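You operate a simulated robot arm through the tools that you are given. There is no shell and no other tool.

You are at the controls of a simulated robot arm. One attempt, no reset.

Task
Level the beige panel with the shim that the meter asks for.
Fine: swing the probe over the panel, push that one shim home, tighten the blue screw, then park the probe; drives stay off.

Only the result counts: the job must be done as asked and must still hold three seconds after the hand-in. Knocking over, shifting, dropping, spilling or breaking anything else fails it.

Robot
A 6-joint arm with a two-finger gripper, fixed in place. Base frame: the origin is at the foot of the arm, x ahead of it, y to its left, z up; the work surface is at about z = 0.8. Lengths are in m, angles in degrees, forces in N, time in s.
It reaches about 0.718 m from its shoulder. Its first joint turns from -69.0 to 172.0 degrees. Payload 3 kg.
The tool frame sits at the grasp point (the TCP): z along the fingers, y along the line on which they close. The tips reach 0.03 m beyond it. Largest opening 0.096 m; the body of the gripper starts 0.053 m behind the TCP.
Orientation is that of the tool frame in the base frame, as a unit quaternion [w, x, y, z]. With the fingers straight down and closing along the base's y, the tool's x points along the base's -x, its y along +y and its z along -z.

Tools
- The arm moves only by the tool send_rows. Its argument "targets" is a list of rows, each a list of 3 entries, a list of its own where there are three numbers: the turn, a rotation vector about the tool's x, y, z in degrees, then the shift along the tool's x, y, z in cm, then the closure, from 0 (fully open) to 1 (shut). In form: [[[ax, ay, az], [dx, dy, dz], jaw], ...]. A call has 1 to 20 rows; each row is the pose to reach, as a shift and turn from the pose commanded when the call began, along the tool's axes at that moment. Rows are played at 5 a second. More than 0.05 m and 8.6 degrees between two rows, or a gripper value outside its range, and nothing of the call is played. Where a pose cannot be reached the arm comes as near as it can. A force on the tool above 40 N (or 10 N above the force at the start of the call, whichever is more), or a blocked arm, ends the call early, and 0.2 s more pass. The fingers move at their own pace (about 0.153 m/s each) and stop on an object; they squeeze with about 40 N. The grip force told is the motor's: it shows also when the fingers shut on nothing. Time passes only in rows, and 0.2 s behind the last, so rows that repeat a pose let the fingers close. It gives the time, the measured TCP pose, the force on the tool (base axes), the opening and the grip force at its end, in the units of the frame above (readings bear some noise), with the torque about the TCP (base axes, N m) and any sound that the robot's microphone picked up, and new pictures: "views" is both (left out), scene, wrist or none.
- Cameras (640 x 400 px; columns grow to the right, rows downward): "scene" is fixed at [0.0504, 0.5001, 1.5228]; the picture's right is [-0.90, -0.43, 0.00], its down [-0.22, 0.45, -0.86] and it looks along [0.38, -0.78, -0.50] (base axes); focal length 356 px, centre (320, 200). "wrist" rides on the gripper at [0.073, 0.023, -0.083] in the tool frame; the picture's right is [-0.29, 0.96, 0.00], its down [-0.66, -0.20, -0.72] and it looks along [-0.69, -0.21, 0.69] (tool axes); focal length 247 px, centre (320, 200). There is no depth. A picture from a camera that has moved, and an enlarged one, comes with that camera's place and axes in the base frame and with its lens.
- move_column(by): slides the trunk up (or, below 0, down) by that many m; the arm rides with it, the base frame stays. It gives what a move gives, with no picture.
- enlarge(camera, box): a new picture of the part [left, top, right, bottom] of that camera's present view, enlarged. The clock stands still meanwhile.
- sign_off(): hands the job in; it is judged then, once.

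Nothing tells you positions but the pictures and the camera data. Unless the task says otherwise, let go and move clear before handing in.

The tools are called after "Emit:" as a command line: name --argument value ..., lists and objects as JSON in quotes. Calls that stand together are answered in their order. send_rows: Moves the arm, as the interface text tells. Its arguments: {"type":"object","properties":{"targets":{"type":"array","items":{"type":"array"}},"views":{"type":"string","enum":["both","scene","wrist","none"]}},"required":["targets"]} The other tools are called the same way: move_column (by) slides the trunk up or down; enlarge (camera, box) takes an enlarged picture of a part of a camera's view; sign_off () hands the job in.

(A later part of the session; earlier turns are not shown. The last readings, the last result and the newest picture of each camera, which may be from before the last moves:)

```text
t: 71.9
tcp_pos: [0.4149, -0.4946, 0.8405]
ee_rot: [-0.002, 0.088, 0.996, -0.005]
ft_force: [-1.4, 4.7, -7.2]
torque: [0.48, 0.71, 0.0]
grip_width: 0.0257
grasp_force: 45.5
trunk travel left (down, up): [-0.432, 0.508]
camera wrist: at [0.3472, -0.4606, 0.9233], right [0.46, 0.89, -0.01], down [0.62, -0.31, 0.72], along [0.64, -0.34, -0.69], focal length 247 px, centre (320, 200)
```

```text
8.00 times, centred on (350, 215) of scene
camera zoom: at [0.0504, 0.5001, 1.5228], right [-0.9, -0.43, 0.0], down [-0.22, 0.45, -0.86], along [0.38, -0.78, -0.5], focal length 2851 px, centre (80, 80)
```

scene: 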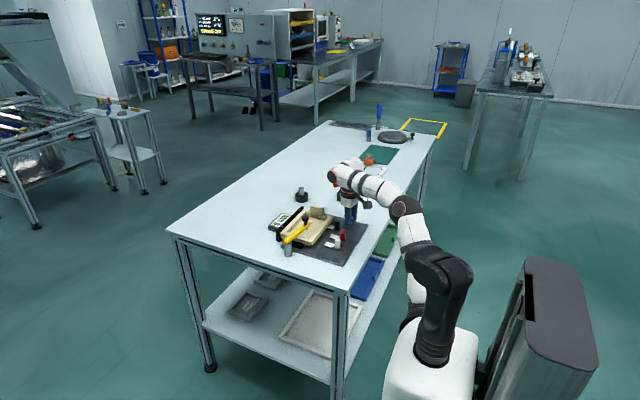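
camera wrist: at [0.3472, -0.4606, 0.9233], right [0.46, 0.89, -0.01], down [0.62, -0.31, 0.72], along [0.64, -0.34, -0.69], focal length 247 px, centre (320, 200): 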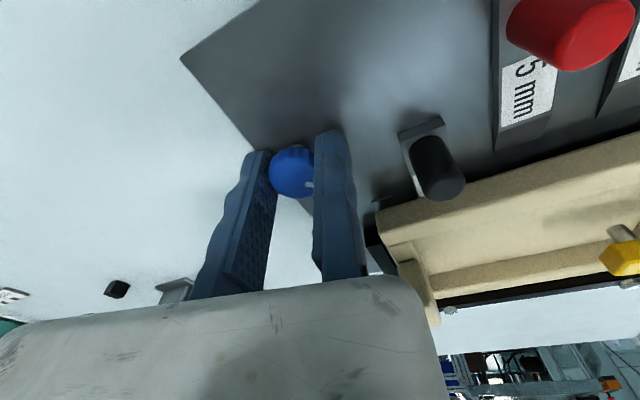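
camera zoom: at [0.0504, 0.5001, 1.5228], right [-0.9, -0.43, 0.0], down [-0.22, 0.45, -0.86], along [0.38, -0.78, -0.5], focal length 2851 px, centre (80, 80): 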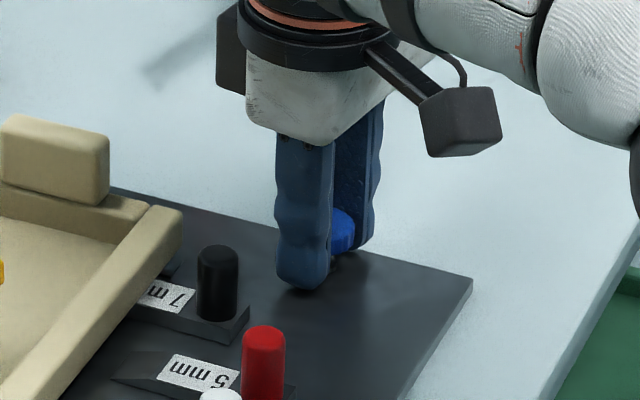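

The knob turned with the hand (the white mark kept its place by the finger) and it pulls slightly downward, so clockwise is tightening. I'll continue another 50°, following it down by about a millimetre.

Emit:
send_rows --targets '[[[0, 0, 5], [-0.12, -0.01, 0.03], 0.95], [[0, 0, 10], [-0.24, -0.02, 0.05], 0.95], [[0, 0, 15], [-0.35, -0.05, 0.07], 0.95], [[0, 0, 20], [-0.47, -0.08, 0.08], 0.95], [[0, 0, 25], [-0.58, -0.13, 0.09], 0.95], [[0, 0, 30], [-0.69, -0.18, 0.1], 0.95], [[0, 0, 35], [-0.79, -0.25, 0.11], 0.95], [[0, 0, 40], [-0.88, -0.32, 0.12], 0.95], [[0, 0, 45], [-0.97, -0.4, 0.13], 0.95], [[0, 0, 50], [-1.05, -0.49, 0.14], 0.95]]' --views "wrist"

Emit:
enlarge --camera "wrist" --box '[180, 80, 400, 240]'

```text
t: 74.1
tcp_pos: [0.4257, -0.5002, 0.8415]
ee_rot: [0.002, 0.501, 0.866, -0.006]
ft_force: [-3.8, 20.2, -13.8]
torque: [0.95, 0.16, -0.23]
grip_width: 0.026
grasp_force: 44.8
trunk travel left (down, up): [-0.432, 0.508]
camera wrist: at [0.4083, -0.4259, 0.9227], right [0.98, 0.22, 0.0], down [0.15, -0.66, 0.73], along [0.16, -0.71, -0.68], focal length 247 px, centre (320, 200)
```

wrist: 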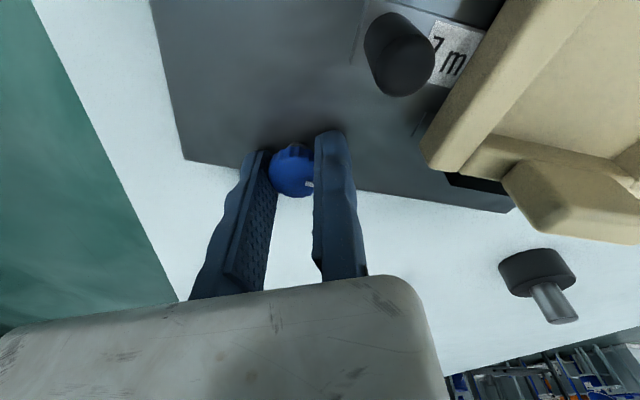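

```text
2.50 times, centred on (290, 160) of wrist
camera zoom: at [0.4083, -0.4259, 0.9227], right [0.98, 0.22, 0.0], down [0.15, -0.66, 0.73], along [0.16, -0.71, -0.68], focal length 617 px, centre (395, 300)
```

zoom: 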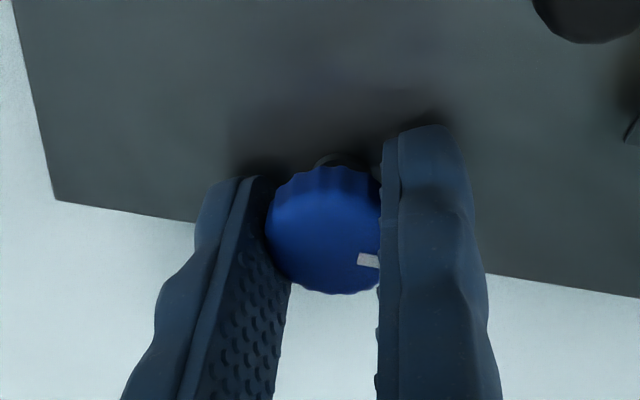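

It turned another 50° (hand now at +60°), with side force from a small centring error. I'll relieve the side load, release, swing back counter-clockwise, and take another stroke.

Emit:
send_rows --targets '[[[0, 0, 0], [0.1, 0.05, -0.1], 0.95], [[0, 0, 4], [0.0, 0.04, -0.1], 0.95], [[0, 0, 8], [-0.1, 0.03, -0.1], 0.95], [[0, 0, 12], [-0.19, 0.02, -0.1], 0.95]]' --views "wrist"

Emit:
enlarge --camera "wrist" --box '[180, 80, 400, 240]'

```text
t: 75.1
tcp_pos: [0.426, -0.5021, 0.8413]
ee_rot: [0.002, 0.589, 0.808, -0.006]
ft_force: [-3.5, 19.0, -17.6]
torque: [0.38, -0.2, -0.24]
grip_width: 0.0263
grasp_force: 44.8
trunk travel left (down, up): [-0.432, 0.508]
camera wrist: at [0.4259, -0.4265, 0.9228], right [1.0, 0.01, 0.0], down [0.01, -0.68, 0.73], along [0.01, -0.73, -0.68], focal length 247 px, centre (320, 200)
```

wrist: 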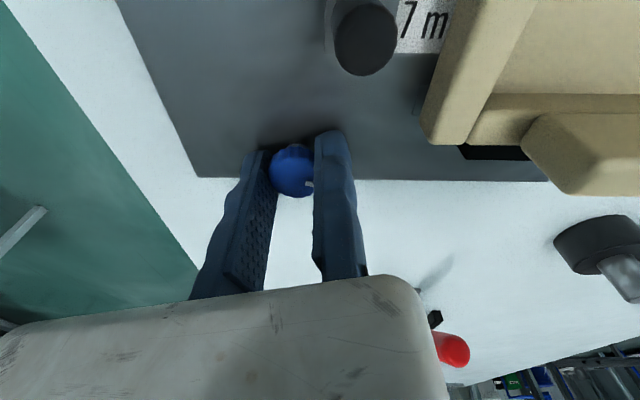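

```text
2.50 times, centred on (290, 160) of wrist
camera zoom: at [0.4259, -0.4265, 0.9228], right [1.0, 0.01, 0.0], down [0.01, -0.68, 0.73], along [0.01, -0.73, -0.68], focal length 617 px, centre (395, 300)
```

zoom: 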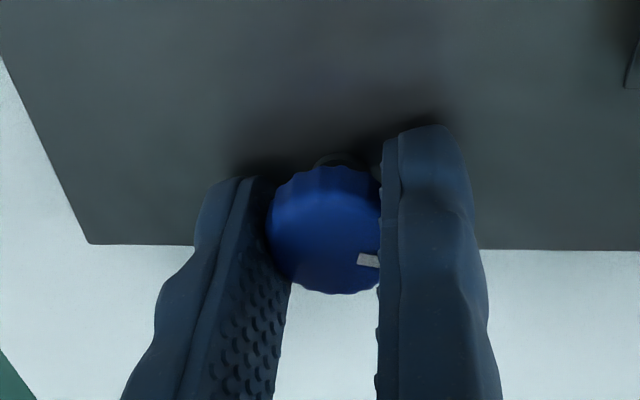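

It's still turning (about 122° total) and pulling down harder. I'll relieve the side and vertical load and continue clockwise another 30°.

Emit:
send_rows --targets '[[[0, 0, 0], [0.14, 0.05, 0.15], 0.95], [[0, 0, 5], [0.03, 0.05, 0.17], 0.95], [[0, 0, 10], [-0.09, 0.03, 0.18], 0.95], [[0, 0, 15], [-0.2, 0.01, 0.19], 0.95], [[0, 0, 20], [-0.3, -0.03, 0.2], 0.95], [[0, 0, 25], [-0.41, -0.07, 0.21], 0.95], [[0, 0, 30], [-0.51, -0.12, 0.22], 0.95]]' --views "wrist"

Emit:
enlarge --camera "wrist" --box '[180, 80, 400, 240]'

```text
t: 76.7
tcp_pos: [0.4281, -0.5097, 0.8403]
ee_rot: [0.009, 0.778, 0.629, -0.005]
ft_force: [21.5, -16.6, 26.5]
torque: [-0.89, 0.42, 0.19]
grip_width: 0.0259
grasp_force: 44.7
trunk travel left (down, up): [-0.432, 0.508]
camera wrist: at [0.4649, -0.4423, 0.9226], right [0.87, -0.49, 0.01], down [-0.34, -0.59, 0.73], along [-0.35, -0.64, -0.68], focal length 247 px, centre (320, 200)
```

wrist: 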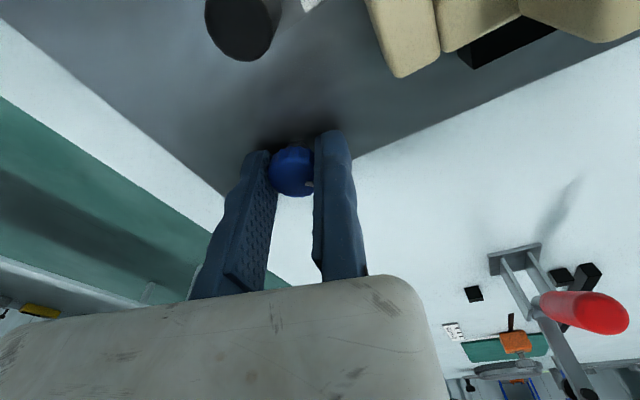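

```text
2.50 times, centred on (290, 160) of wrist
camera zoom: at [0.4649, -0.4423, 0.9226], right [0.87, -0.49, 0.01], down [-0.34, -0.59, 0.73], along [-0.35, -0.64, -0.68], focal length 617 px, centre (395, 300)
```

zoom: 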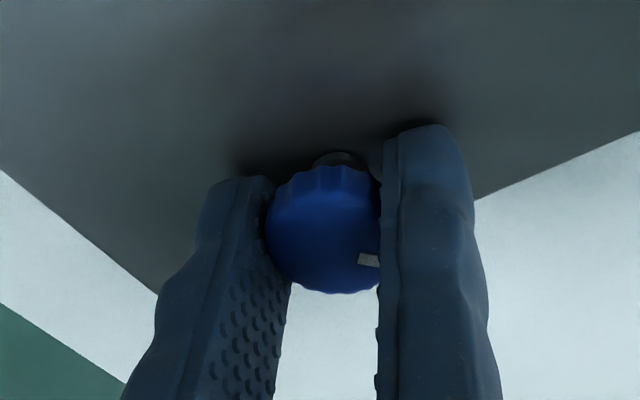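

About 152° so far with the knob still following; the vertical force is just from my own height change. I'll relieve the loads and continue another 25° to see if it stops.

Emit:
send_rows --targets '[[[0, 0, 0], [-0.07, 0.15, -0.14], 0.95], [[0, 0, 5], [-0.18, 0.15, -0.14], 0.95], [[0, 0, 10], [-0.3, 0.13, -0.14], 0.95], [[0, 0, 15], [-0.41, 0.11, -0.14], 0.95], [[0, 0, 20], [-0.51, 0.07, -0.14], 0.95], [[0, 0, 25], [-0.62, 0.03, -0.14], 0.95]]' --views "wrist"

Emit:
enlarge --camera "wrist" --box '[180, 80, 400, 240]'

```text
t: 78.1
tcp_pos: [0.4262, -0.5143, 0.8413]
ee_rot: [0.007, 0.896, 0.445, -0.003]
ft_force: [17.6, -16.4, 23.6]
torque: [-0.97, 0.97, 0.07]
grip_width: 0.0261
grasp_force: 45.0
trunk travel left (down, up): [-0.432, 0.508]
camera wrist: at [0.4883, -0.4702, 0.9229], right [0.58, -0.81, 0.01], down [-0.56, -0.39, 0.73], along [-0.59, -0.43, -0.68], focal length 247 px, centre (320, 200)
```

wrist: 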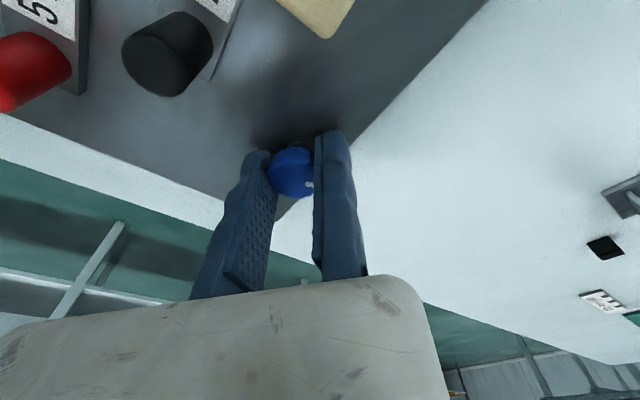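

```text
2.50 times, centred on (290, 160) of wrist
camera zoom: at [0.4883, -0.4702, 0.9229], right [0.58, -0.81, 0.01], down [-0.56, -0.39, 0.73], along [-0.59, -0.43, -0.68], focal length 617 px, centre (395, 300)
```

zoom: 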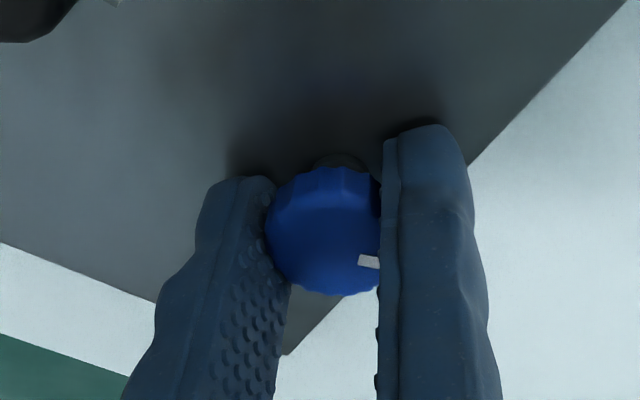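

Turned about 177° in total and the knob still follows the hand. I'll release, centre the open jaw on the knob, and swing back for another stroke.

Emit:
send_rows --targets '[[[0, 0, 0], [0, 0.3, 0], 0.6], [[0, 0, 0], [0, 0.8, 0], 0.5], [[0, 0, 0], [0, 1.1, 0], 0.48], [[0, 0, 0], [0, 1.1, 0], 0.48]]' --views "both"

Emit:
enlarge --camera "wrist" --box '[180, 80, 400, 240]'

Emit:
enlarge --camera "scene" --box '[270, 195, 370, 260]'

```text
t: 79.1
tcp_pos: [0.4321, -0.519, 0.8405]
ee_rot: [0.006, 0.895, 0.447, -0.003]
ft_force: [-0.8, 0.2, 0.4]
torque: [-0.02, 0.03, -0.02]
grip_width: 0.0498
grasp_force: 0.0
out of reach, approached as far as the arm can: row 3, 4
trunk travel left (down, up): [-0.432, 0.508]
camera wrist: at [0.4932, -0.4741, 0.9225], right [0.59, -0.81, 0.01], down [-0.56, -0.4, 0.73], along [-0.58, -0.43, -0.69], focal length 247 px, centre (320, 200)
```

scene: 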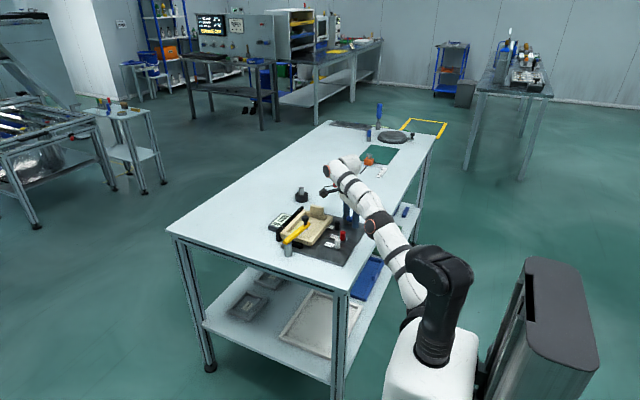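
wrist: 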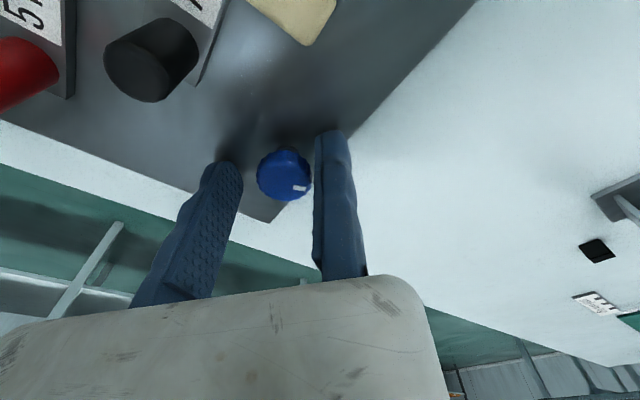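

```text
2.50 times, centred on (290, 160) of wrist
camera zoom: at [0.4932, -0.4741, 0.9225], right [0.59, -0.81, 0.01], down [-0.56, -0.4, 0.73], along [-0.58, -0.43, -0.69], focal length 617 px, centre (395, 300)
```

zoom: 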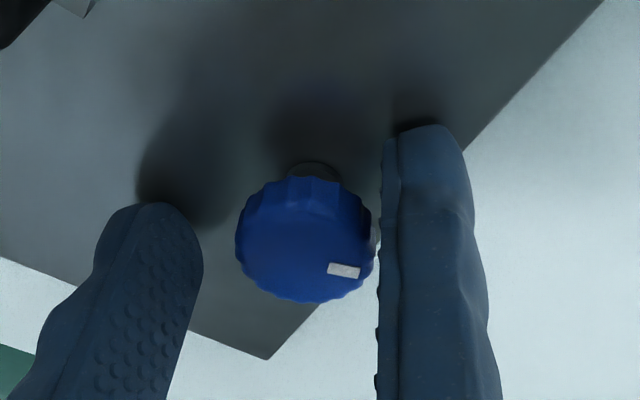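

```text
6.15 times, centred on (320, 228) of scene
camera zoom: at [0.0504, 0.5001, 1.5228], right [-0.9, -0.43, 0.0], down [-0.22, 0.45, -0.86], along [0.38, -0.78, -0.5], focal length 2193 px, centre (320, 31)
```

zoom: 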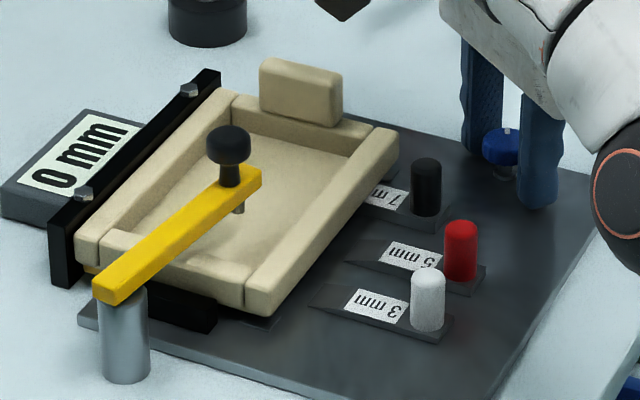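

The jaw is open around the knob with the mark turned about half a turn. I'll sweep the hand back counter-clockwise around the knob's axis (fingers clear of it) for the next stroke.

Emit:
send_rows --targets '[[[0, 0, -8], [0.2, 0.22, -0.1], 0.48], [[0, 0, -16], [0.53, 0.15, -0.1], 0.48], [[0, 0, -24], [0.82, 0.04, -0.1], 0.48], [[0, 0, -32], [1.11, -0.11, -0.1], 0.48], [[0, 0, -40], [1.37, -0.29, -0.1], 0.48], [[0, 0, -48], [1.6, -0.52, -0.1], 0.48], [[0, 0, -56], [1.79, -0.78, -0.1], 0.48], [[0, 0, -64], [1.95, -1.05, -0.1], 0.48], [[0, 0, -72], [2.08, -1.35, -0.1], 0.48], [[0, 0, -80], [2.16, -1.66, -0.1], 0.48], [[0, 0, -88], [2.19, -1.98, -0.1], 0.48], [[0, 0, -96], [2.17, -2.3, -0.1], 0.48], [[0, 0, -104], [2.13, -2.62, -0.1], 0.48], [[0, 0, -112], [2.03, -2.92, -0.1], 0.48], [[0, 0, -120], [1.88, -3.21, -0.1], 0.48], [[0, 0, -128], [1.71, -3.48, -0.1], 0.48], [[0, 0, -136], [1.49, -3.71, -0.1], 0.48], [[0, 0, -144], [1.24, -3.92, -0.1], 0.48], [[0, 0, -152], [0.97, -4.09, -0.1], 0.48], [[0, 0, -160], [0.68, -4.22, -0.1], 0.48]]' --views "both"

Emit:
enlarge --camera "wrist" --box '[180, 80, 400, 240]'

```text
t: 83.3
tcp_pos: [0.4023, -0.4877, 0.8409]
ee_rot: [-0.002, -0.285, 0.959, -0.006]
ft_force: [-0.4, -0.3, 0.1]
torque: [-0.03, 0.01, 0.02]
grip_width: 0.0498
grasp_force: 0.0
trunk travel left (down, up): [-0.432, 0.508]
camera wrist: at [0.328, -0.5097, 0.9239], right [-0.28, 0.96, -0.01], down [0.66, 0.2, 0.72], along [0.69, 0.19, -0.69], focal length 247 px, centre (320, 200)
```

scene: 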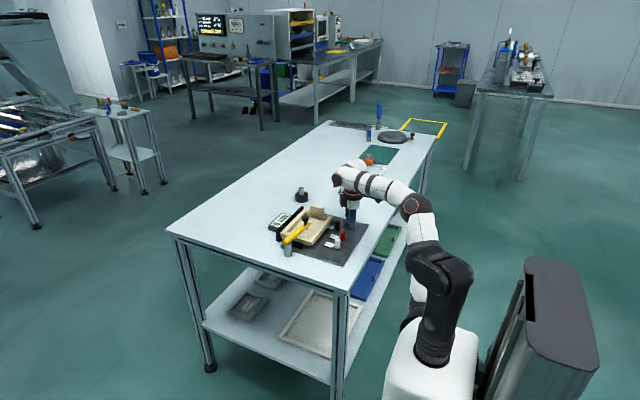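
wrist: 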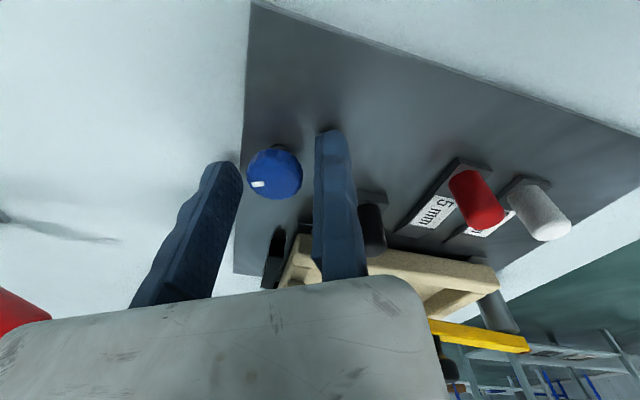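

```text
2.50 times, centred on (290, 160) of wrist
camera zoom: at [0.328, -0.5097, 0.9239], right [-0.28, 0.96, -0.01], down [0.66, 0.2, 0.72], along [0.69, 0.19, -0.69], focal length 617 px, centre (395, 300)
```

zoom: 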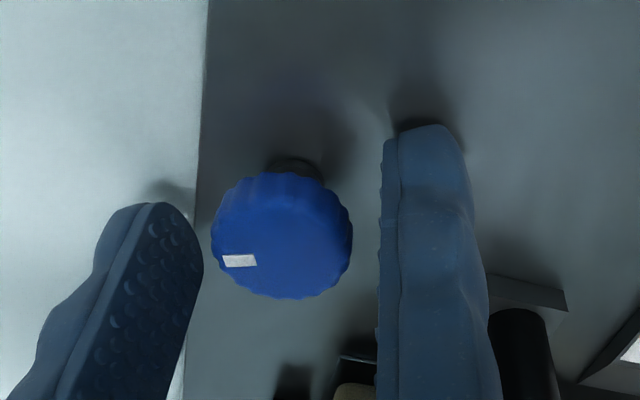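

The knob kept its position on the back-swing (mark now toward −y). I'll swing a little further to −57°, move the fixed finger to contact, and grip again.

Emit:
send_rows --targets '[[[0, 0, -8], [0.37, -0.04, 0], 0.48], [[0, 0, -16], [0.69, -0.11, 0], 0.48], [[0, 0, -24], [0.99, -0.23, 0], 0.48], [[0, 0, -24], [0.8, -0.66, 0], 0.5], [[0, 0, -24], [0.6, -1.09, 0], 0.6], [[0, 0, -24], [0.6, -1.09, 0], 0.75], [[0, 0, -24], [0.6, -1.09, 0], 0.9], [[0, 0, -24], [0.6, -1.09, 0], 0.95]]' --views "wrist"

Emit:
enlarge --camera "wrist" --box '[180, 80, 400, 240]'

```text
t: 85.1
tcp_pos: [0.4041, -0.5012, 0.8417]
ee_rot: [-0.003, -0.477, 0.879, -0.005]
ft_force: [7.8, -6.9, 5.1]
torque: [0.12, -0.04, 0.01]
grip_width: 0.0257
grasp_force: 44.8
trunk travel left (down, up): [-0.432, 0.508]
camera wrist: at [0.3447, -0.551, 0.9243], right [-0.64, 0.77, -0.01], down [0.53, 0.45, 0.72], along [0.55, 0.45, -0.7], focal length 247 px, centre (320, 200)
```

wrist: 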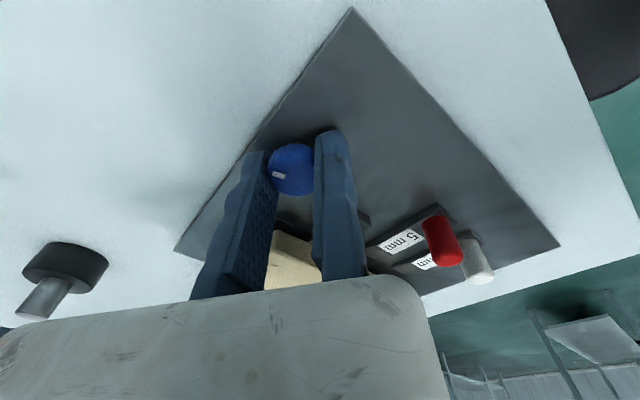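

```text
2.50 times, centred on (290, 160) of wrist
camera zoom: at [0.3447, -0.551, 0.9243], right [-0.64, 0.77, -0.01], down [0.53, 0.45, 0.72], along [0.55, 0.45, -0.7], focal length 617 px, centre (395, 300)
```

zoom: 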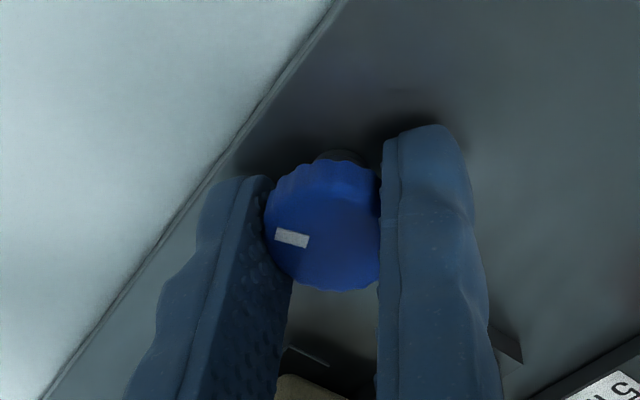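

Gripped again. I'll take a full 150° clockwise stroke about the knob axis; a stop would show as a blocked or high-force end.

Emit:
send_rows --targets '[[[0, 0, 7.5], [-0.19, -0.1, 0], 0.95], [[0, 0, 15], [-0.36, -0.13, 0], 0.95], [[0, 0, 22.5], [-0.52, -0.19, 0], 0.95], [[0, 0, 30], [-0.67, -0.26, 0], 0.95], [[0, 0, 37.5], [-0.81, -0.36, 0], 0.95], [[0, 0, 45], [-0.94, -0.47, 0], 0.95], [[0, 0, 52.5], [-1.05, -0.6, 0], 0.95], [[0, 0, 60], [-1.15, -0.74, 0], 0.95], [[0, 0, 67.5], [-1.22, -0.89, 0], 0.95], [[0, 0, 75], [-1.28, -1.05, 0], 0.95], [[0, 0, 82.5], [-1.31, -1.22, 0], 0.95], [[0, 0, 90], [-1.32, -1.39, 0], 0.95], [[0, 0, 97.5], [-1.31, -1.56, 0], 0.95], [[0, 0, 105], [-1.28, -1.73, 0], 0.95], [[0, 0, 112.5], [-1.22, -1.89, 0], 0.95], [[0, 0, 120], [-1.15, -2.04, 0], 0.95], [[0, 0, 127.5], [-1.05, -2.18, 0], 0.95], [[0, 0, 135], [-0.94, -2.31, 0], 0.95], [[0, 0, 142.5], [-0.81, -2.42, 0], 0.95], [[0, 0, 150], [-0.67, -2.52, 0], 0.95]]' --views "both"

Emit:
enlarge --camera "wrist" --box '[180, 80, 400, 240]'

```text
t: 89.3
tcp_pos: [0.4268, -0.5073, 0.8407]
ee_rot: [0.005, 0.726, 0.688, -0.006]
ft_force: [3.7, 1.7, 2.3]
torque: [-0.04, 0.07, 0.69]
grip_width: 0.0256
grasp_force: 45.2
trunk travel left (down, up): [-0.432, 0.508]
camera wrist: at [0.4543, -0.4362, 0.9231], right [0.94, -0.34, 0.0], down [-0.24, -0.64, 0.73], along [-0.25, -0.69, -0.68], focal length 247 px, centre (320, 200)
```

scene: 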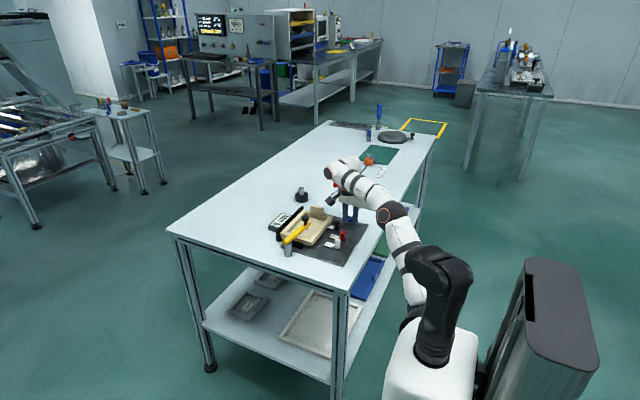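
wrist: 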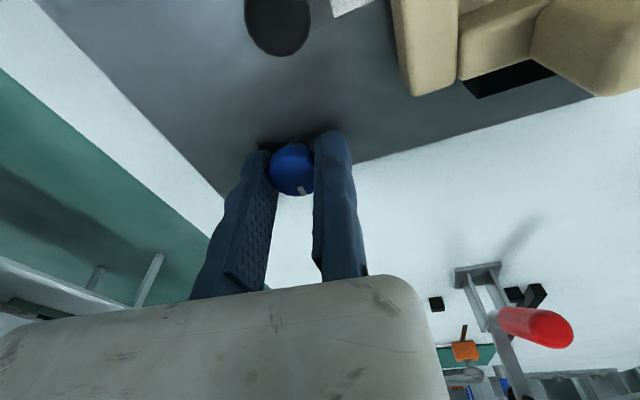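

```text
2.50 times, centred on (290, 160) of wrist
camera zoom: at [0.4543, -0.4362, 0.9231], right [0.94, -0.34, 0.0], down [-0.24, -0.64, 0.73], along [-0.25, -0.69, -0.68], focal length 617 px, centre (395, 300)
```

zoom: 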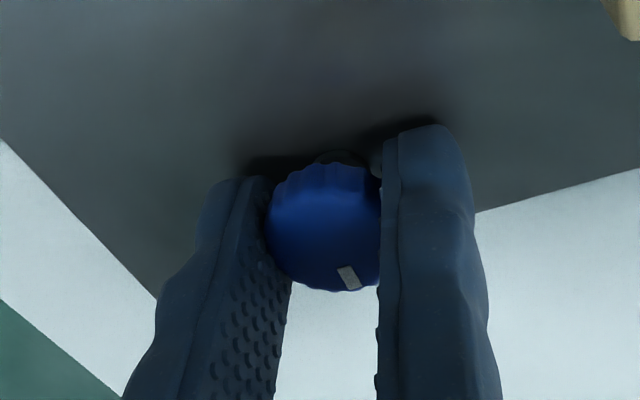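

The hand slipped round the knob and the torque about the axis rose to 0.69 N·m with no side load, so the screw has reached its stop. I'll open the jaw without turning and lift straight up, then check the mark.

Emit:
send_rows --targets '[[[0, 0, 0], [0, 0, 0], 0.7], [[0, 0, 0], [0, 0.3, 0], 0.55], [[0, 0, 0], [0, 0.7, 0], 0.5]]' --views "wrist"

Emit:
enlarge --camera "wrist" --box '[180, 80, 400, 240]'

```text
t: 90.1
tcp_pos: [0.4337, -0.509, 0.8405]
ee_rot: [0.005, 0.726, 0.687, -0.005]
ft_force: [-1.0, -0.6, 0.4]
torque: [-0.03, 0.01, -0.01]
grip_width: 0.0482
grasp_force: 0.0
trunk travel left (down, up): [-0.432, 0.508]
camera wrist: at [0.4602, -0.4373, 0.9228], right [0.94, -0.34, 0.0], down [-0.24, -0.64, 0.73], along [-0.25, -0.69, -0.68], focal length 247 px, centre (320, 200)
```

wrist: 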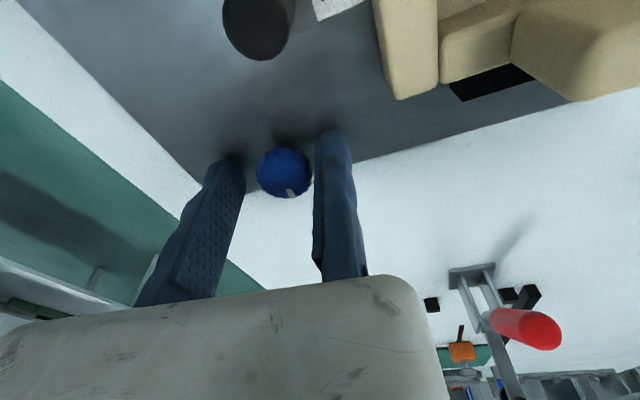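

```text
2.50 times, centred on (290, 160) of wrist
camera zoom: at [0.4602, -0.4373, 0.9228], right [0.94, -0.34, 0.0], down [-0.24, -0.64, 0.73], along [-0.25, -0.69, -0.68], focal length 617 px, centre (395, 300)
```

zoom: 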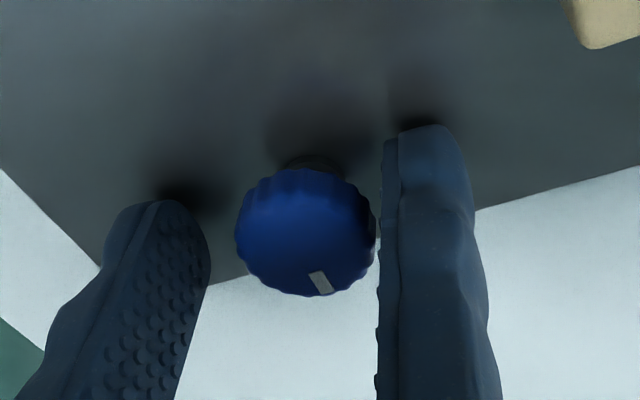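

The mark stayed at its tightened position, pointing to −y. I'll lift straight up with the trunk.

Emit:
move_column --by 0.12

Emit:
send_rows --targets '[[[0, 0, 0], [0, 0, 0], 0.5]]' --views "both"

Emit:
enlarge --camera "scene" --box '[270, 195, 370, 260]'

Emit:
enlarge --camera "wrist" --box '[200, 40, 400, 200]'

```text
t: 91.6
tcp_pos: [0.4342, -0.5087, 0.9607]
ee_rot: [0.005, 0.726, 0.687, -0.005]
ft_force: [0.5, -0.9, 0.3]
torque: [0.01, 0.02, -0.03]
grip_width: 0.0482
grasp_force: 0.0
trunk travel left (down, up): [-0.552, 0.388]
```

```text
t: 92.0
tcp_pos: [0.4332, -0.5083, 0.9615]
ee_rot: [0.004, 0.725, 0.688, -0.005]
ft_force: [0.1, 0.0, -0.9]
torque: [0.0, -0.05, -0.02]
grip_width: 0.0482
grasp_force: 0.0
trunk travel left (down, up): [-0.552, 0.388]
camera wrist: at [0.4602, -0.437, 1.043], right [0.94, -0.34, 0.0], down [-0.24, -0.64, 0.73], along [-0.25, -0.69, -0.68], focal length 247 px, centre (320, 200)
```

scene: 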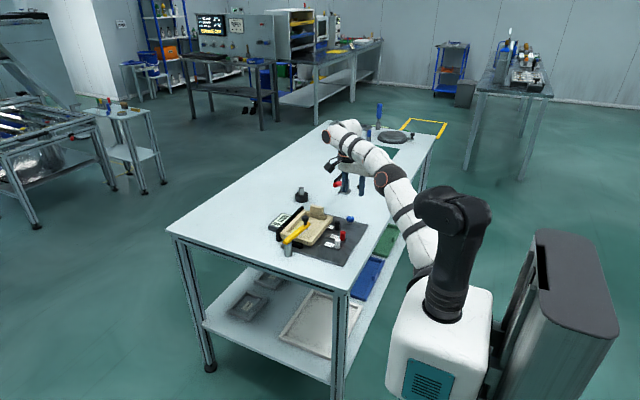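
wrist: 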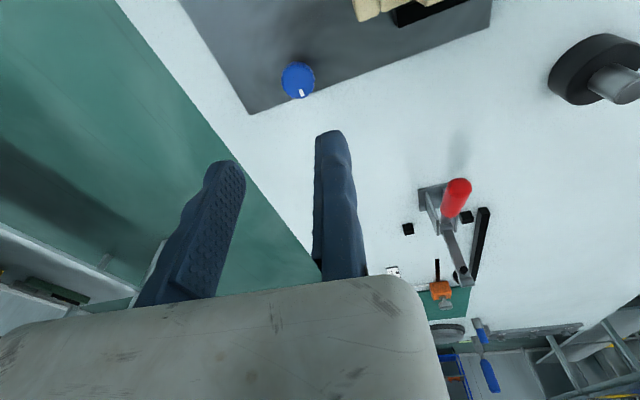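

```text
6.15 times, centred on (320, 228) of scene
camera zoom: at [0.0504, 0.5001, 1.5228], right [-0.9, -0.43, 0.0], down [-0.22, 0.45, -0.86], along [0.38, -0.78, -0.5], focal length 2193 px, centre (320, 31)
```

zoom: 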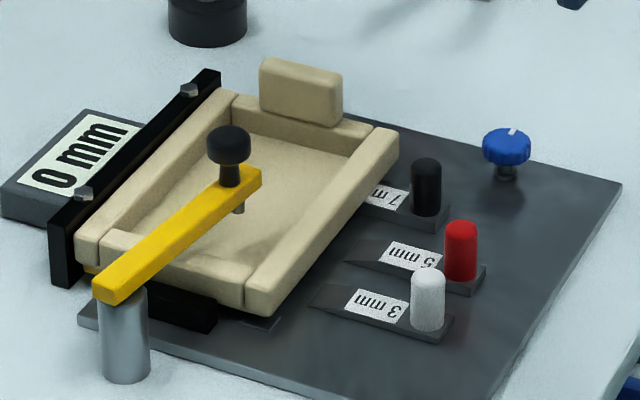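

```text
2.50 times, centred on (300, 120) of wrist
camera zoom: at [0.4602, -0.437, 1.043], right [0.94, -0.34, 0.0], down [-0.24, -0.64, 0.73], along [-0.25, -0.69, -0.68], focal length 617 px, centre (370, 400)
```

zoom: 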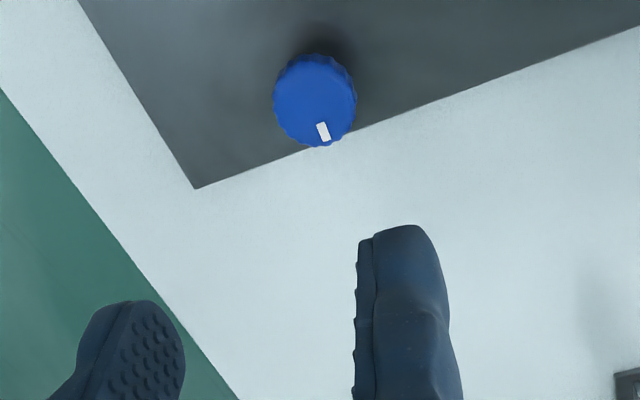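

The mark now points away (180° from the start), the meter still reads 0 mm, and the screw is tight. Remaining job: park the probe. I'll raise the trunk slightly, turn the hand back to straight, and return to the pose from which I tilted before.

Emit:
move_column --by 0.046

Emit:
send_rows --targets '[[[0, 0, -7.75], [0.46, -0.57, 0], 0.6], [[0, 0, -15.5], [0.93, -1.13, 0], 0.6], [[0, 0, -23.25], [1.39, -1.7, 0], 0.6], [[0, 0, -31], [1.85, -2.27, 0], 0.6], [[0, 0, -38.75], [2.31, -2.83, 0], 0.6], [[0, 0, -46.5], [2.78, -3.4, 0], 0.6], [[0, 0, -54.25], [3.24, -3.97, 0], 0.6], [[0, 0, -62], [3.7, -4.53, 0], 0.6], [[0, 0, -69.75], [4.16, -5.1, 0], 0.6], [[0, 0, -77.5], [4.63, -5.67, 0], 0.6], [[0, 0, -85.25], [5.09, -6.23, 0], 0.6], [[0, 0, -93], [5.55, -6.8, 0], 0.6], [[0, 0, -93], [5.55, -6.8, 0], 0.6]]' --views "scene"

```text
t: 92.8
tcp_pos: [0.4345, -0.5074, 1.0064]
ee_rot: [0.005, 0.726, 0.687, -0.005]
ft_force: [-1.0, 0.8, -0.7]
torque: [0.01, 0.02, 0.02]
grip_width: 0.0478
grasp_force: 0.1
trunk travel left (down, up): [-0.598, 0.342]
```

```text
t: 95.7
tcp_pos: [0.3691, -0.4495, 1.0063]
ee_rot: [0.0, -0.001, 1.0, -0.007]
ft_force: [-0.1, 0.3, -0.1]
torque: [0.03, -0.01, 0.01]
grip_width: 0.0382
grasp_force: 0.1
trunk travel left (down, up): [-0.598, 0.342]
```

scene: 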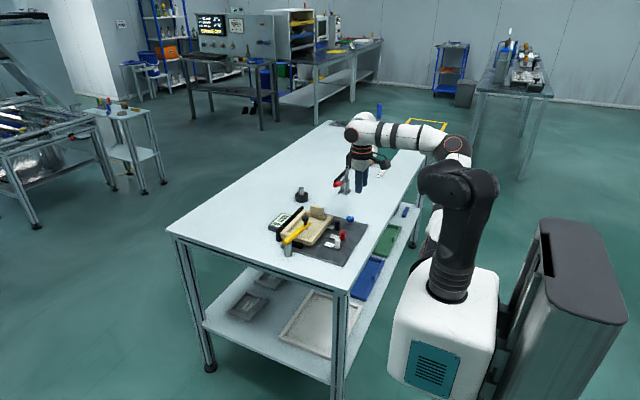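

Upright again at (0.369, −0.449, 1.006). Now I tilt the hand forward (toward +x) by 41° while moving toward the probe, keeping high.

Emit:
send_rows --targets '[[[0, -7, 0], [-2.66, 0.82, -0.11], 0.6], [[0, -14, 0], [-5.19, 1.65, -0.53], 0.6], [[0, -21, 0], [-7.65, 2.47, -1.23], 0.6], [[0, -28, 0], [-10.01, 3.3, -2.19], 0.6], [[0, -34.5, 0], [-12.1, 4.12, -3.31], 0.6], [[0, -41, 0], [-14.06, 4.95, -4.63], 0.6], [[0, -41, 0], [-14.06, 4.95, -4.63], 0.6]]' --views "none"

```text
t: 97.2
tcp_pos: [0.51, -0.3979, 1.0534]
ee_rot: [0.351, -0.002, 0.936, -0.006]
ft_force: [-0.2, -0.5, 0.4]
torque: [0.0, 0.01, 0.0]
grip_width: 0.0384
grasp_force: 0.1
trunk travel left (down, up): [-0.598, 0.342]
```

Good. Now yaw 13° and shift so the open jaw is directly above the probe knob, matching the pose where I released it.

Emit:
send_rows --targets '[[[-2.84, -0.06, -3.28], [1.07, 1.85, 1.37], 0.6], [[-5.67, -0.13, -6.55], [2.14, 3.7, 2.74], 0.6], [[-8.5, -0.2, -9.8], [3.2, 5.55, 4.1], 0.6], [[-8.5, -0.2, -9.8], [3.2, 5.55, 4.1], 0.6]]' --views "both"

Emit:
enlarge --camera "scene" --box '[265, 180, 345, 260]'

```text
t: 98.2
tcp_pos: [0.5114, -0.3438, 0.9992]
ee_rot: [0.348, -0.108, 0.931, 0.034]
ft_force: [-0.2, -0.4, 0.1]
torque: [0.01, -0.02, -0.01]
grip_width: 0.0383
grasp_force: 0.0
trunk travel left (down, up): [-0.598, 0.342]
camera wrist: at [0.3994, -0.3478, 1.0133], right [0.0, 0.98, 0.18], down [0.07, -0.18, 0.98], along [1.0, 0.01, -0.06], focal length 247 px, centre (320, 200)
```

scene: 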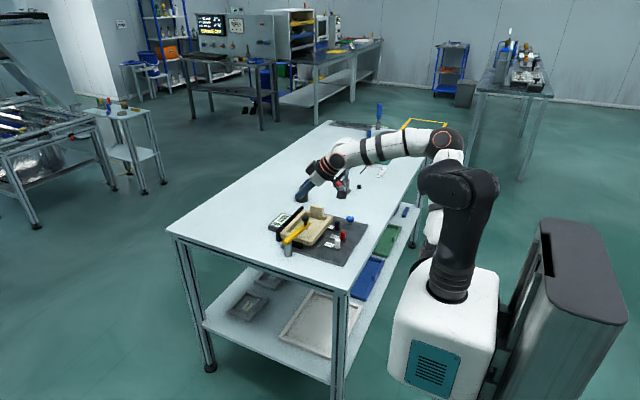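
wrist: 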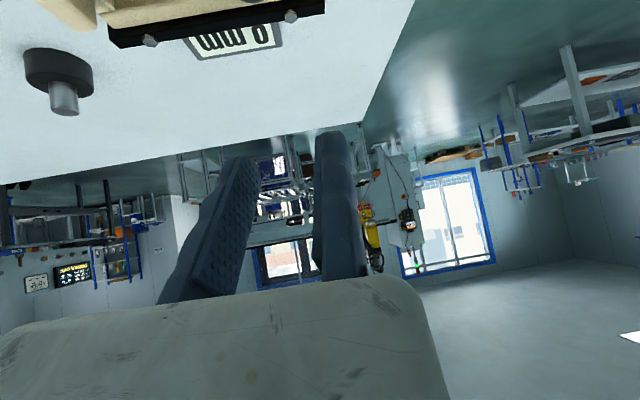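

```text
5.00 times, centred on (305, 220) of scene
camera zoom: at [0.0504, 0.5001, 1.5228], right [-0.9, -0.43, 0.0], down [-0.22, 0.45, -0.86], along [0.38, -0.78, -0.5], focal length 1782 px, centre (395, 100)
```

zoom: 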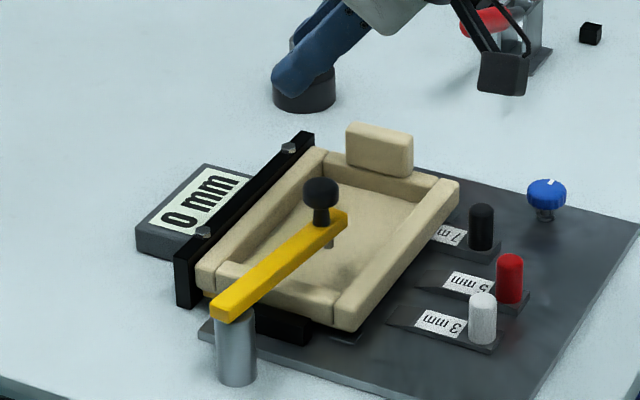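

The jaw is back above the knob, same pose as at release. I'll centre it by 3 mm and lower with the trunk in two steps.

Emit:
send_rows --targets '[[[0, 0, 0], [0, 0.3, 0], 0.57], [[0, 0, 0], [0, 0.3, 0], 0.57]]' --views "none"

Emit:
move_column --by -0.068

Emit:
send_rows --targets '[[[0, 0, 0], [0, 0, 0], 0.57]]' --views "both"

Emit:
enlarge --camera "wrist" --box '[180, 40, 380, 220]'

Emit:
enlarge --camera "scene" --box '[265, 190, 345, 260]'

```text
t: 98.8
tcp_pos: [0.5098, -0.3406, 0.9994]
ee_rot: [0.349, -0.108, 0.93, 0.033]
ft_force: [0.5, 0.9, 0.6]
torque: [-0.01, 0.03, 0.01]
grip_width: 0.0412
grasp_force: 0.2
trunk travel left (down, up): [-0.598, 0.342]
```

```text
t: 99.9
tcp_pos: [0.5123, -0.3401, 0.9326]
ee_rot: [0.349, -0.107, 0.93, 0.033]
ft_force: [0.0, 1.2, -0.1]
torque: [0.02, 0.0, -0.01]
grip_width: 0.0413
grasp_force: 0.1
trunk travel left (down, up): [-0.53, 0.41]
```

```text
t: 100.3
tcp_pos: [0.5111, -0.3411, 0.9313]
ee_rot: [0.349, -0.107, 0.93, 0.033]
ft_force: [0.6, 0.6, 1.2]
torque: [-0.01, 0.02, 0.0]
grip_width: 0.0413
grasp_force: 0.0
trunk travel left (down, up): [-0.53, 0.41]
camera wrist: at [0.3991, -0.3451, 0.9455], right [0.0, 0.98, 0.18], down [0.07, -0.18, 0.98], along [1.0, 0.01, -0.06], focal length 247 px, centre (320, 200)
```

scene: 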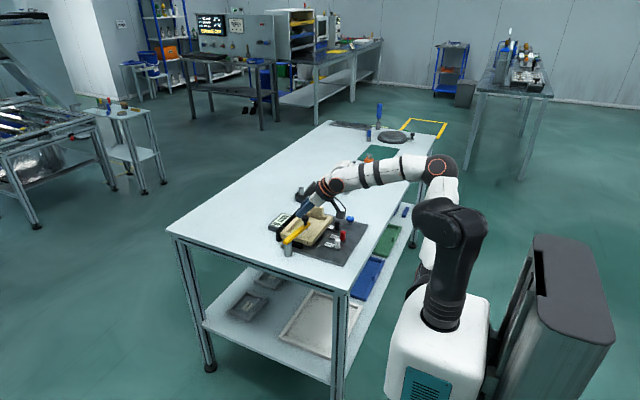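
wrist: 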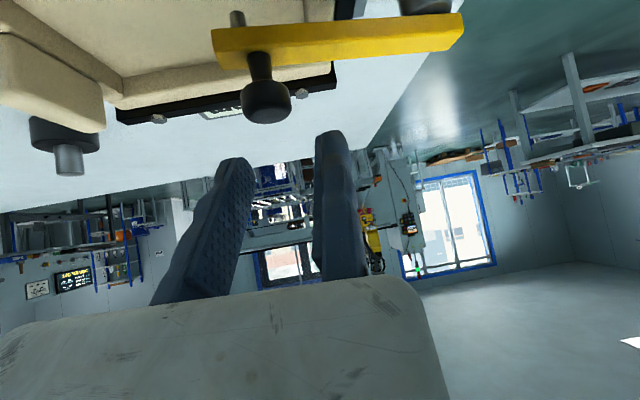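

```text
2.22 times, centred on (280, 130) of wrist
camera zoom: at [0.3991, -0.3451, 0.9455], right [0.0, 0.98, 0.18], down [0.07, -0.18, 0.98], along [1.0, 0.01, -0.06], focal length 549 px, centre (409, 356)
```

zoom: 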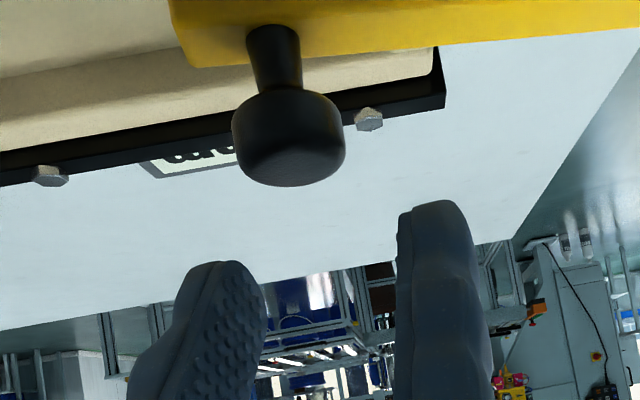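

```text
5.71 times, centred on (305, 225) of scene
camera zoom: at [0.0504, 0.5001, 1.5228], right [-0.9, -0.43, 0.0], down [-0.22, 0.45, -0.86], along [0.38, -0.78, -0.5], focal length 2037 px, centre (406, 57)
```

zoom: 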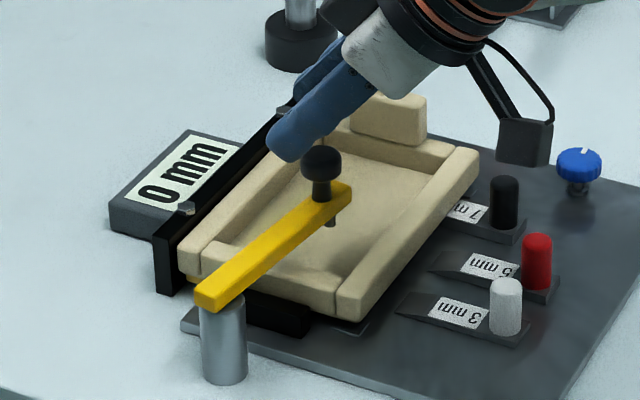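

The knob is centred in the jaw (tool y≈−0.020 of a 41 mm opening). I'll lower the last 3.3 cm and narrow the jaw around it.

Emit:
move_column --by -0.033

Emit:
send_rows --targets '[[[0, 0, 0], [0, 0, 0], 0.65], [[0, 0, 0], [0, 0, 0], 0.68]]' --views "both"

Emit:
enlarge --camera "wrist" --box '[180, 40, 380, 220]'

Emit:
enlarge --camera "scene" --box '[265, 190, 345, 260]'

```text
t: 101.1
tcp_pos: [0.5117, -0.3415, 0.8985]
ee_rot: [0.349, -0.107, 0.93, 0.032]
ft_force: [0.9, 0.3, 0.4]
torque: [0.01, -0.01, 0.03]
grip_width: 0.0412
grasp_force: 0.1
trunk travel left (down, up): [-0.497, 0.443]
```

```text
t: 101.7
tcp_pos: [0.5115, -0.3407, 0.8991]
ee_rot: [0.349, -0.108, 0.93, 0.034]
ft_force: [0.0, -0.8, -0.3]
torque: [-0.01, -0.03, -0.01]
grip_width: 0.0308
grasp_force: 0.3
trunk travel left (down, up): [-0.497, 0.443]
camera wrist: at [0.3991, -0.3452, 0.9124], right [0.0, 0.98, 0.18], down [0.07, -0.18, 0.98], along [1.0, 0.01, -0.06], focal length 247 px, centre (320, 200)
```

scene: 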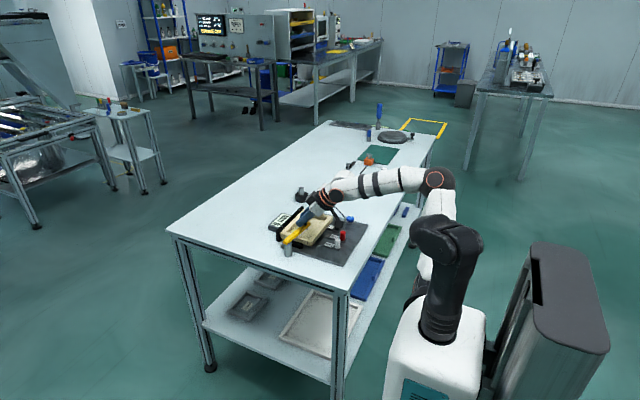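
wrist: 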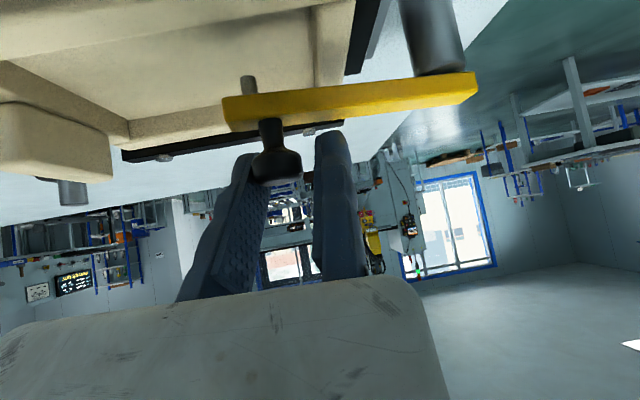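

```text
2.22 times, centred on (280, 130) of wrist
camera zoom: at [0.3991, -0.3452, 0.9124], right [0.0, 0.98, 0.18], down [0.07, -0.18, 0.98], along [1.0, 0.01, -0.06], focal length 549 px, centre (409, 356)
```

zoom: 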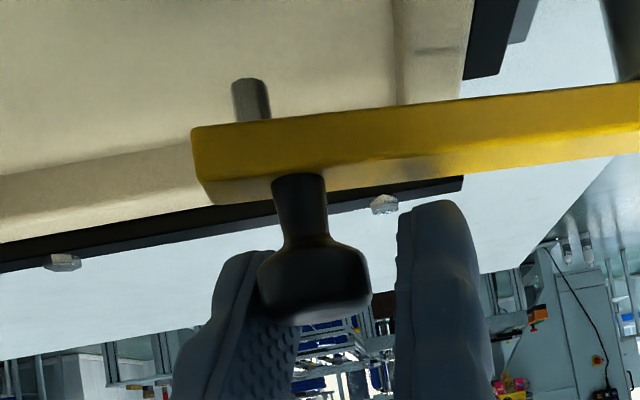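

```text
5.71 times, centred on (305, 225) of scene
camera zoom: at [0.0504, 0.5001, 1.5228], right [-0.9, -0.43, 0.0], down [-0.22, 0.45, -0.86], along [0.38, -0.78, -0.5], focal length 2037 px, centre (406, 57)
```

zoom: 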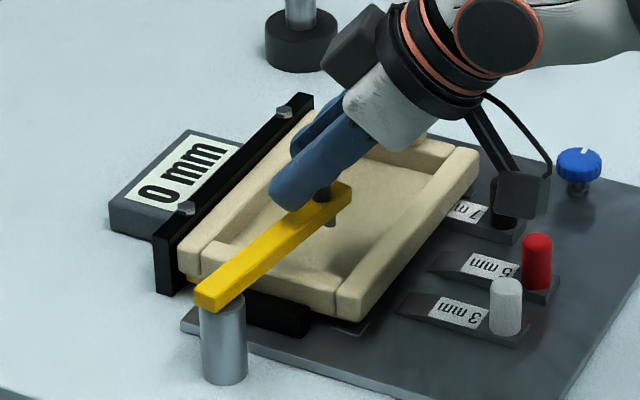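

The knob is between the pads. I'll bring the fixed pad to the knob and grip it lightly, as I did before.

Emit:
send_rows --targets '[[[0, 0, 0], [0, -0.35, 0], 0.64], [[0, 0, 0], [0, -0.65, 0], 0.66], [[0, 0, 0], [0, -0.68, 0], 0.75], [[0, 0, 0], [0, -0.68, 0], 0.8], [[0, 0, 0], [0, -0.68, 0], 0.8]]' --views "none"

```text
t: 102.9
tcp_pos: [0.5137, -0.3496, 0.9]
ee_rot: [0.349, -0.107, 0.93, 0.033]
ft_force: [0.2, -2.9, -0.2]
torque: [-0.1, 0.11, -0.06]
grip_width: 0.023
grasp_force: 44.8
trunk travel left (down, up): [-0.497, 0.443]
```

Gripped with little side load. I'll drag the probe back along the arc from 90° to about 75°.

Emit:
send_rows --targets '[[[0, 0, 0], [0.29, 0.1, -0.25], 0.8], [[0, 0, 0], [0.58, 0.21, -0.51], 0.8], [[0, 0, 0], [0.87, 0.35, -0.76], 0.8], [[0, 0, 0], [1.15, 0.5, -1.01], 0.8], [[0, 0, 0], [1.42, 0.67, -1.25], 0.8], [[0, 0, 0], [1.69, 0.84, -1.48], 0.8], [[0, 0, 0], [1.69, 0.84, -1.48], 0.8]]' --views "both"

Emit:
enlarge --camera "scene" --box '[265, 190, 345, 260]'

```text
t: 104.5
tcp_pos: [0.4901, -0.3428, 0.8984]
ee_rot: [0.349, -0.108, 0.93, 0.033]
ft_force: [4.0, 1.3, 1.0]
torque: [-0.03, 0.0, -0.19]
grip_width: 0.0228
grasp_force: 44.9
trunk travel left (down, up): [-0.497, 0.443]
camera wrist: at [0.3778, -0.3477, 0.9125], right [0.0, 0.98, 0.18], down [0.07, -0.18, 0.98], along [1.0, 0.01, -0.07], focal length 247 px, centre (320, 200)
```

scene: 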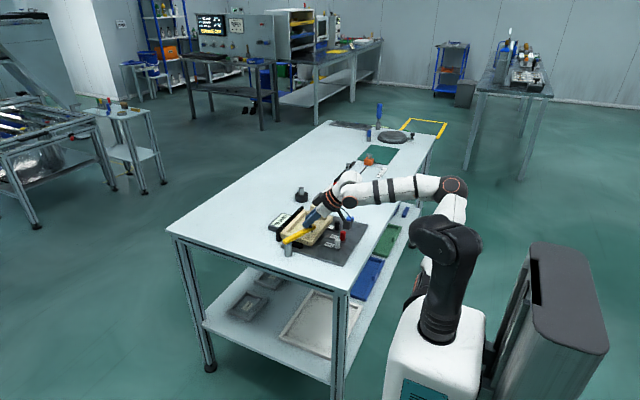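
wrist: 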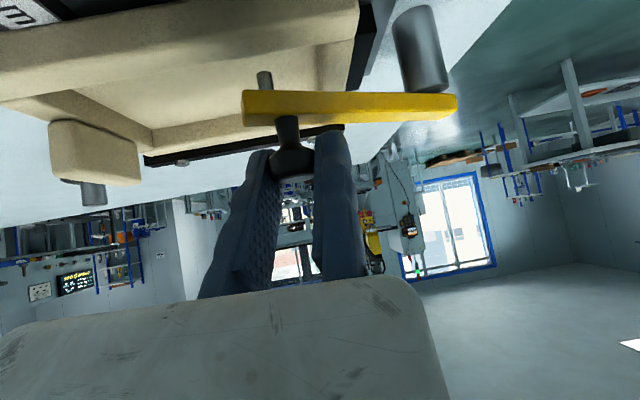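

```text
5.71 times, centred on (305, 225) of scene
camera zoom: at [0.0504, 0.5001, 1.5228], right [-0.9, -0.43, 0.0], down [-0.22, 0.45, -0.86], along [0.38, -0.78, -0.5], focal length 2037 px, centre (406, 57)
```

zoom: 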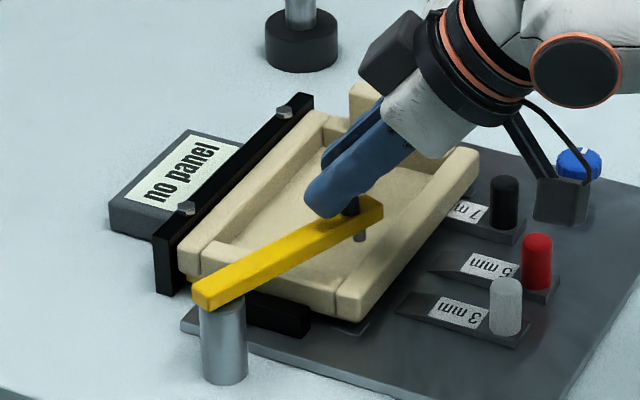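

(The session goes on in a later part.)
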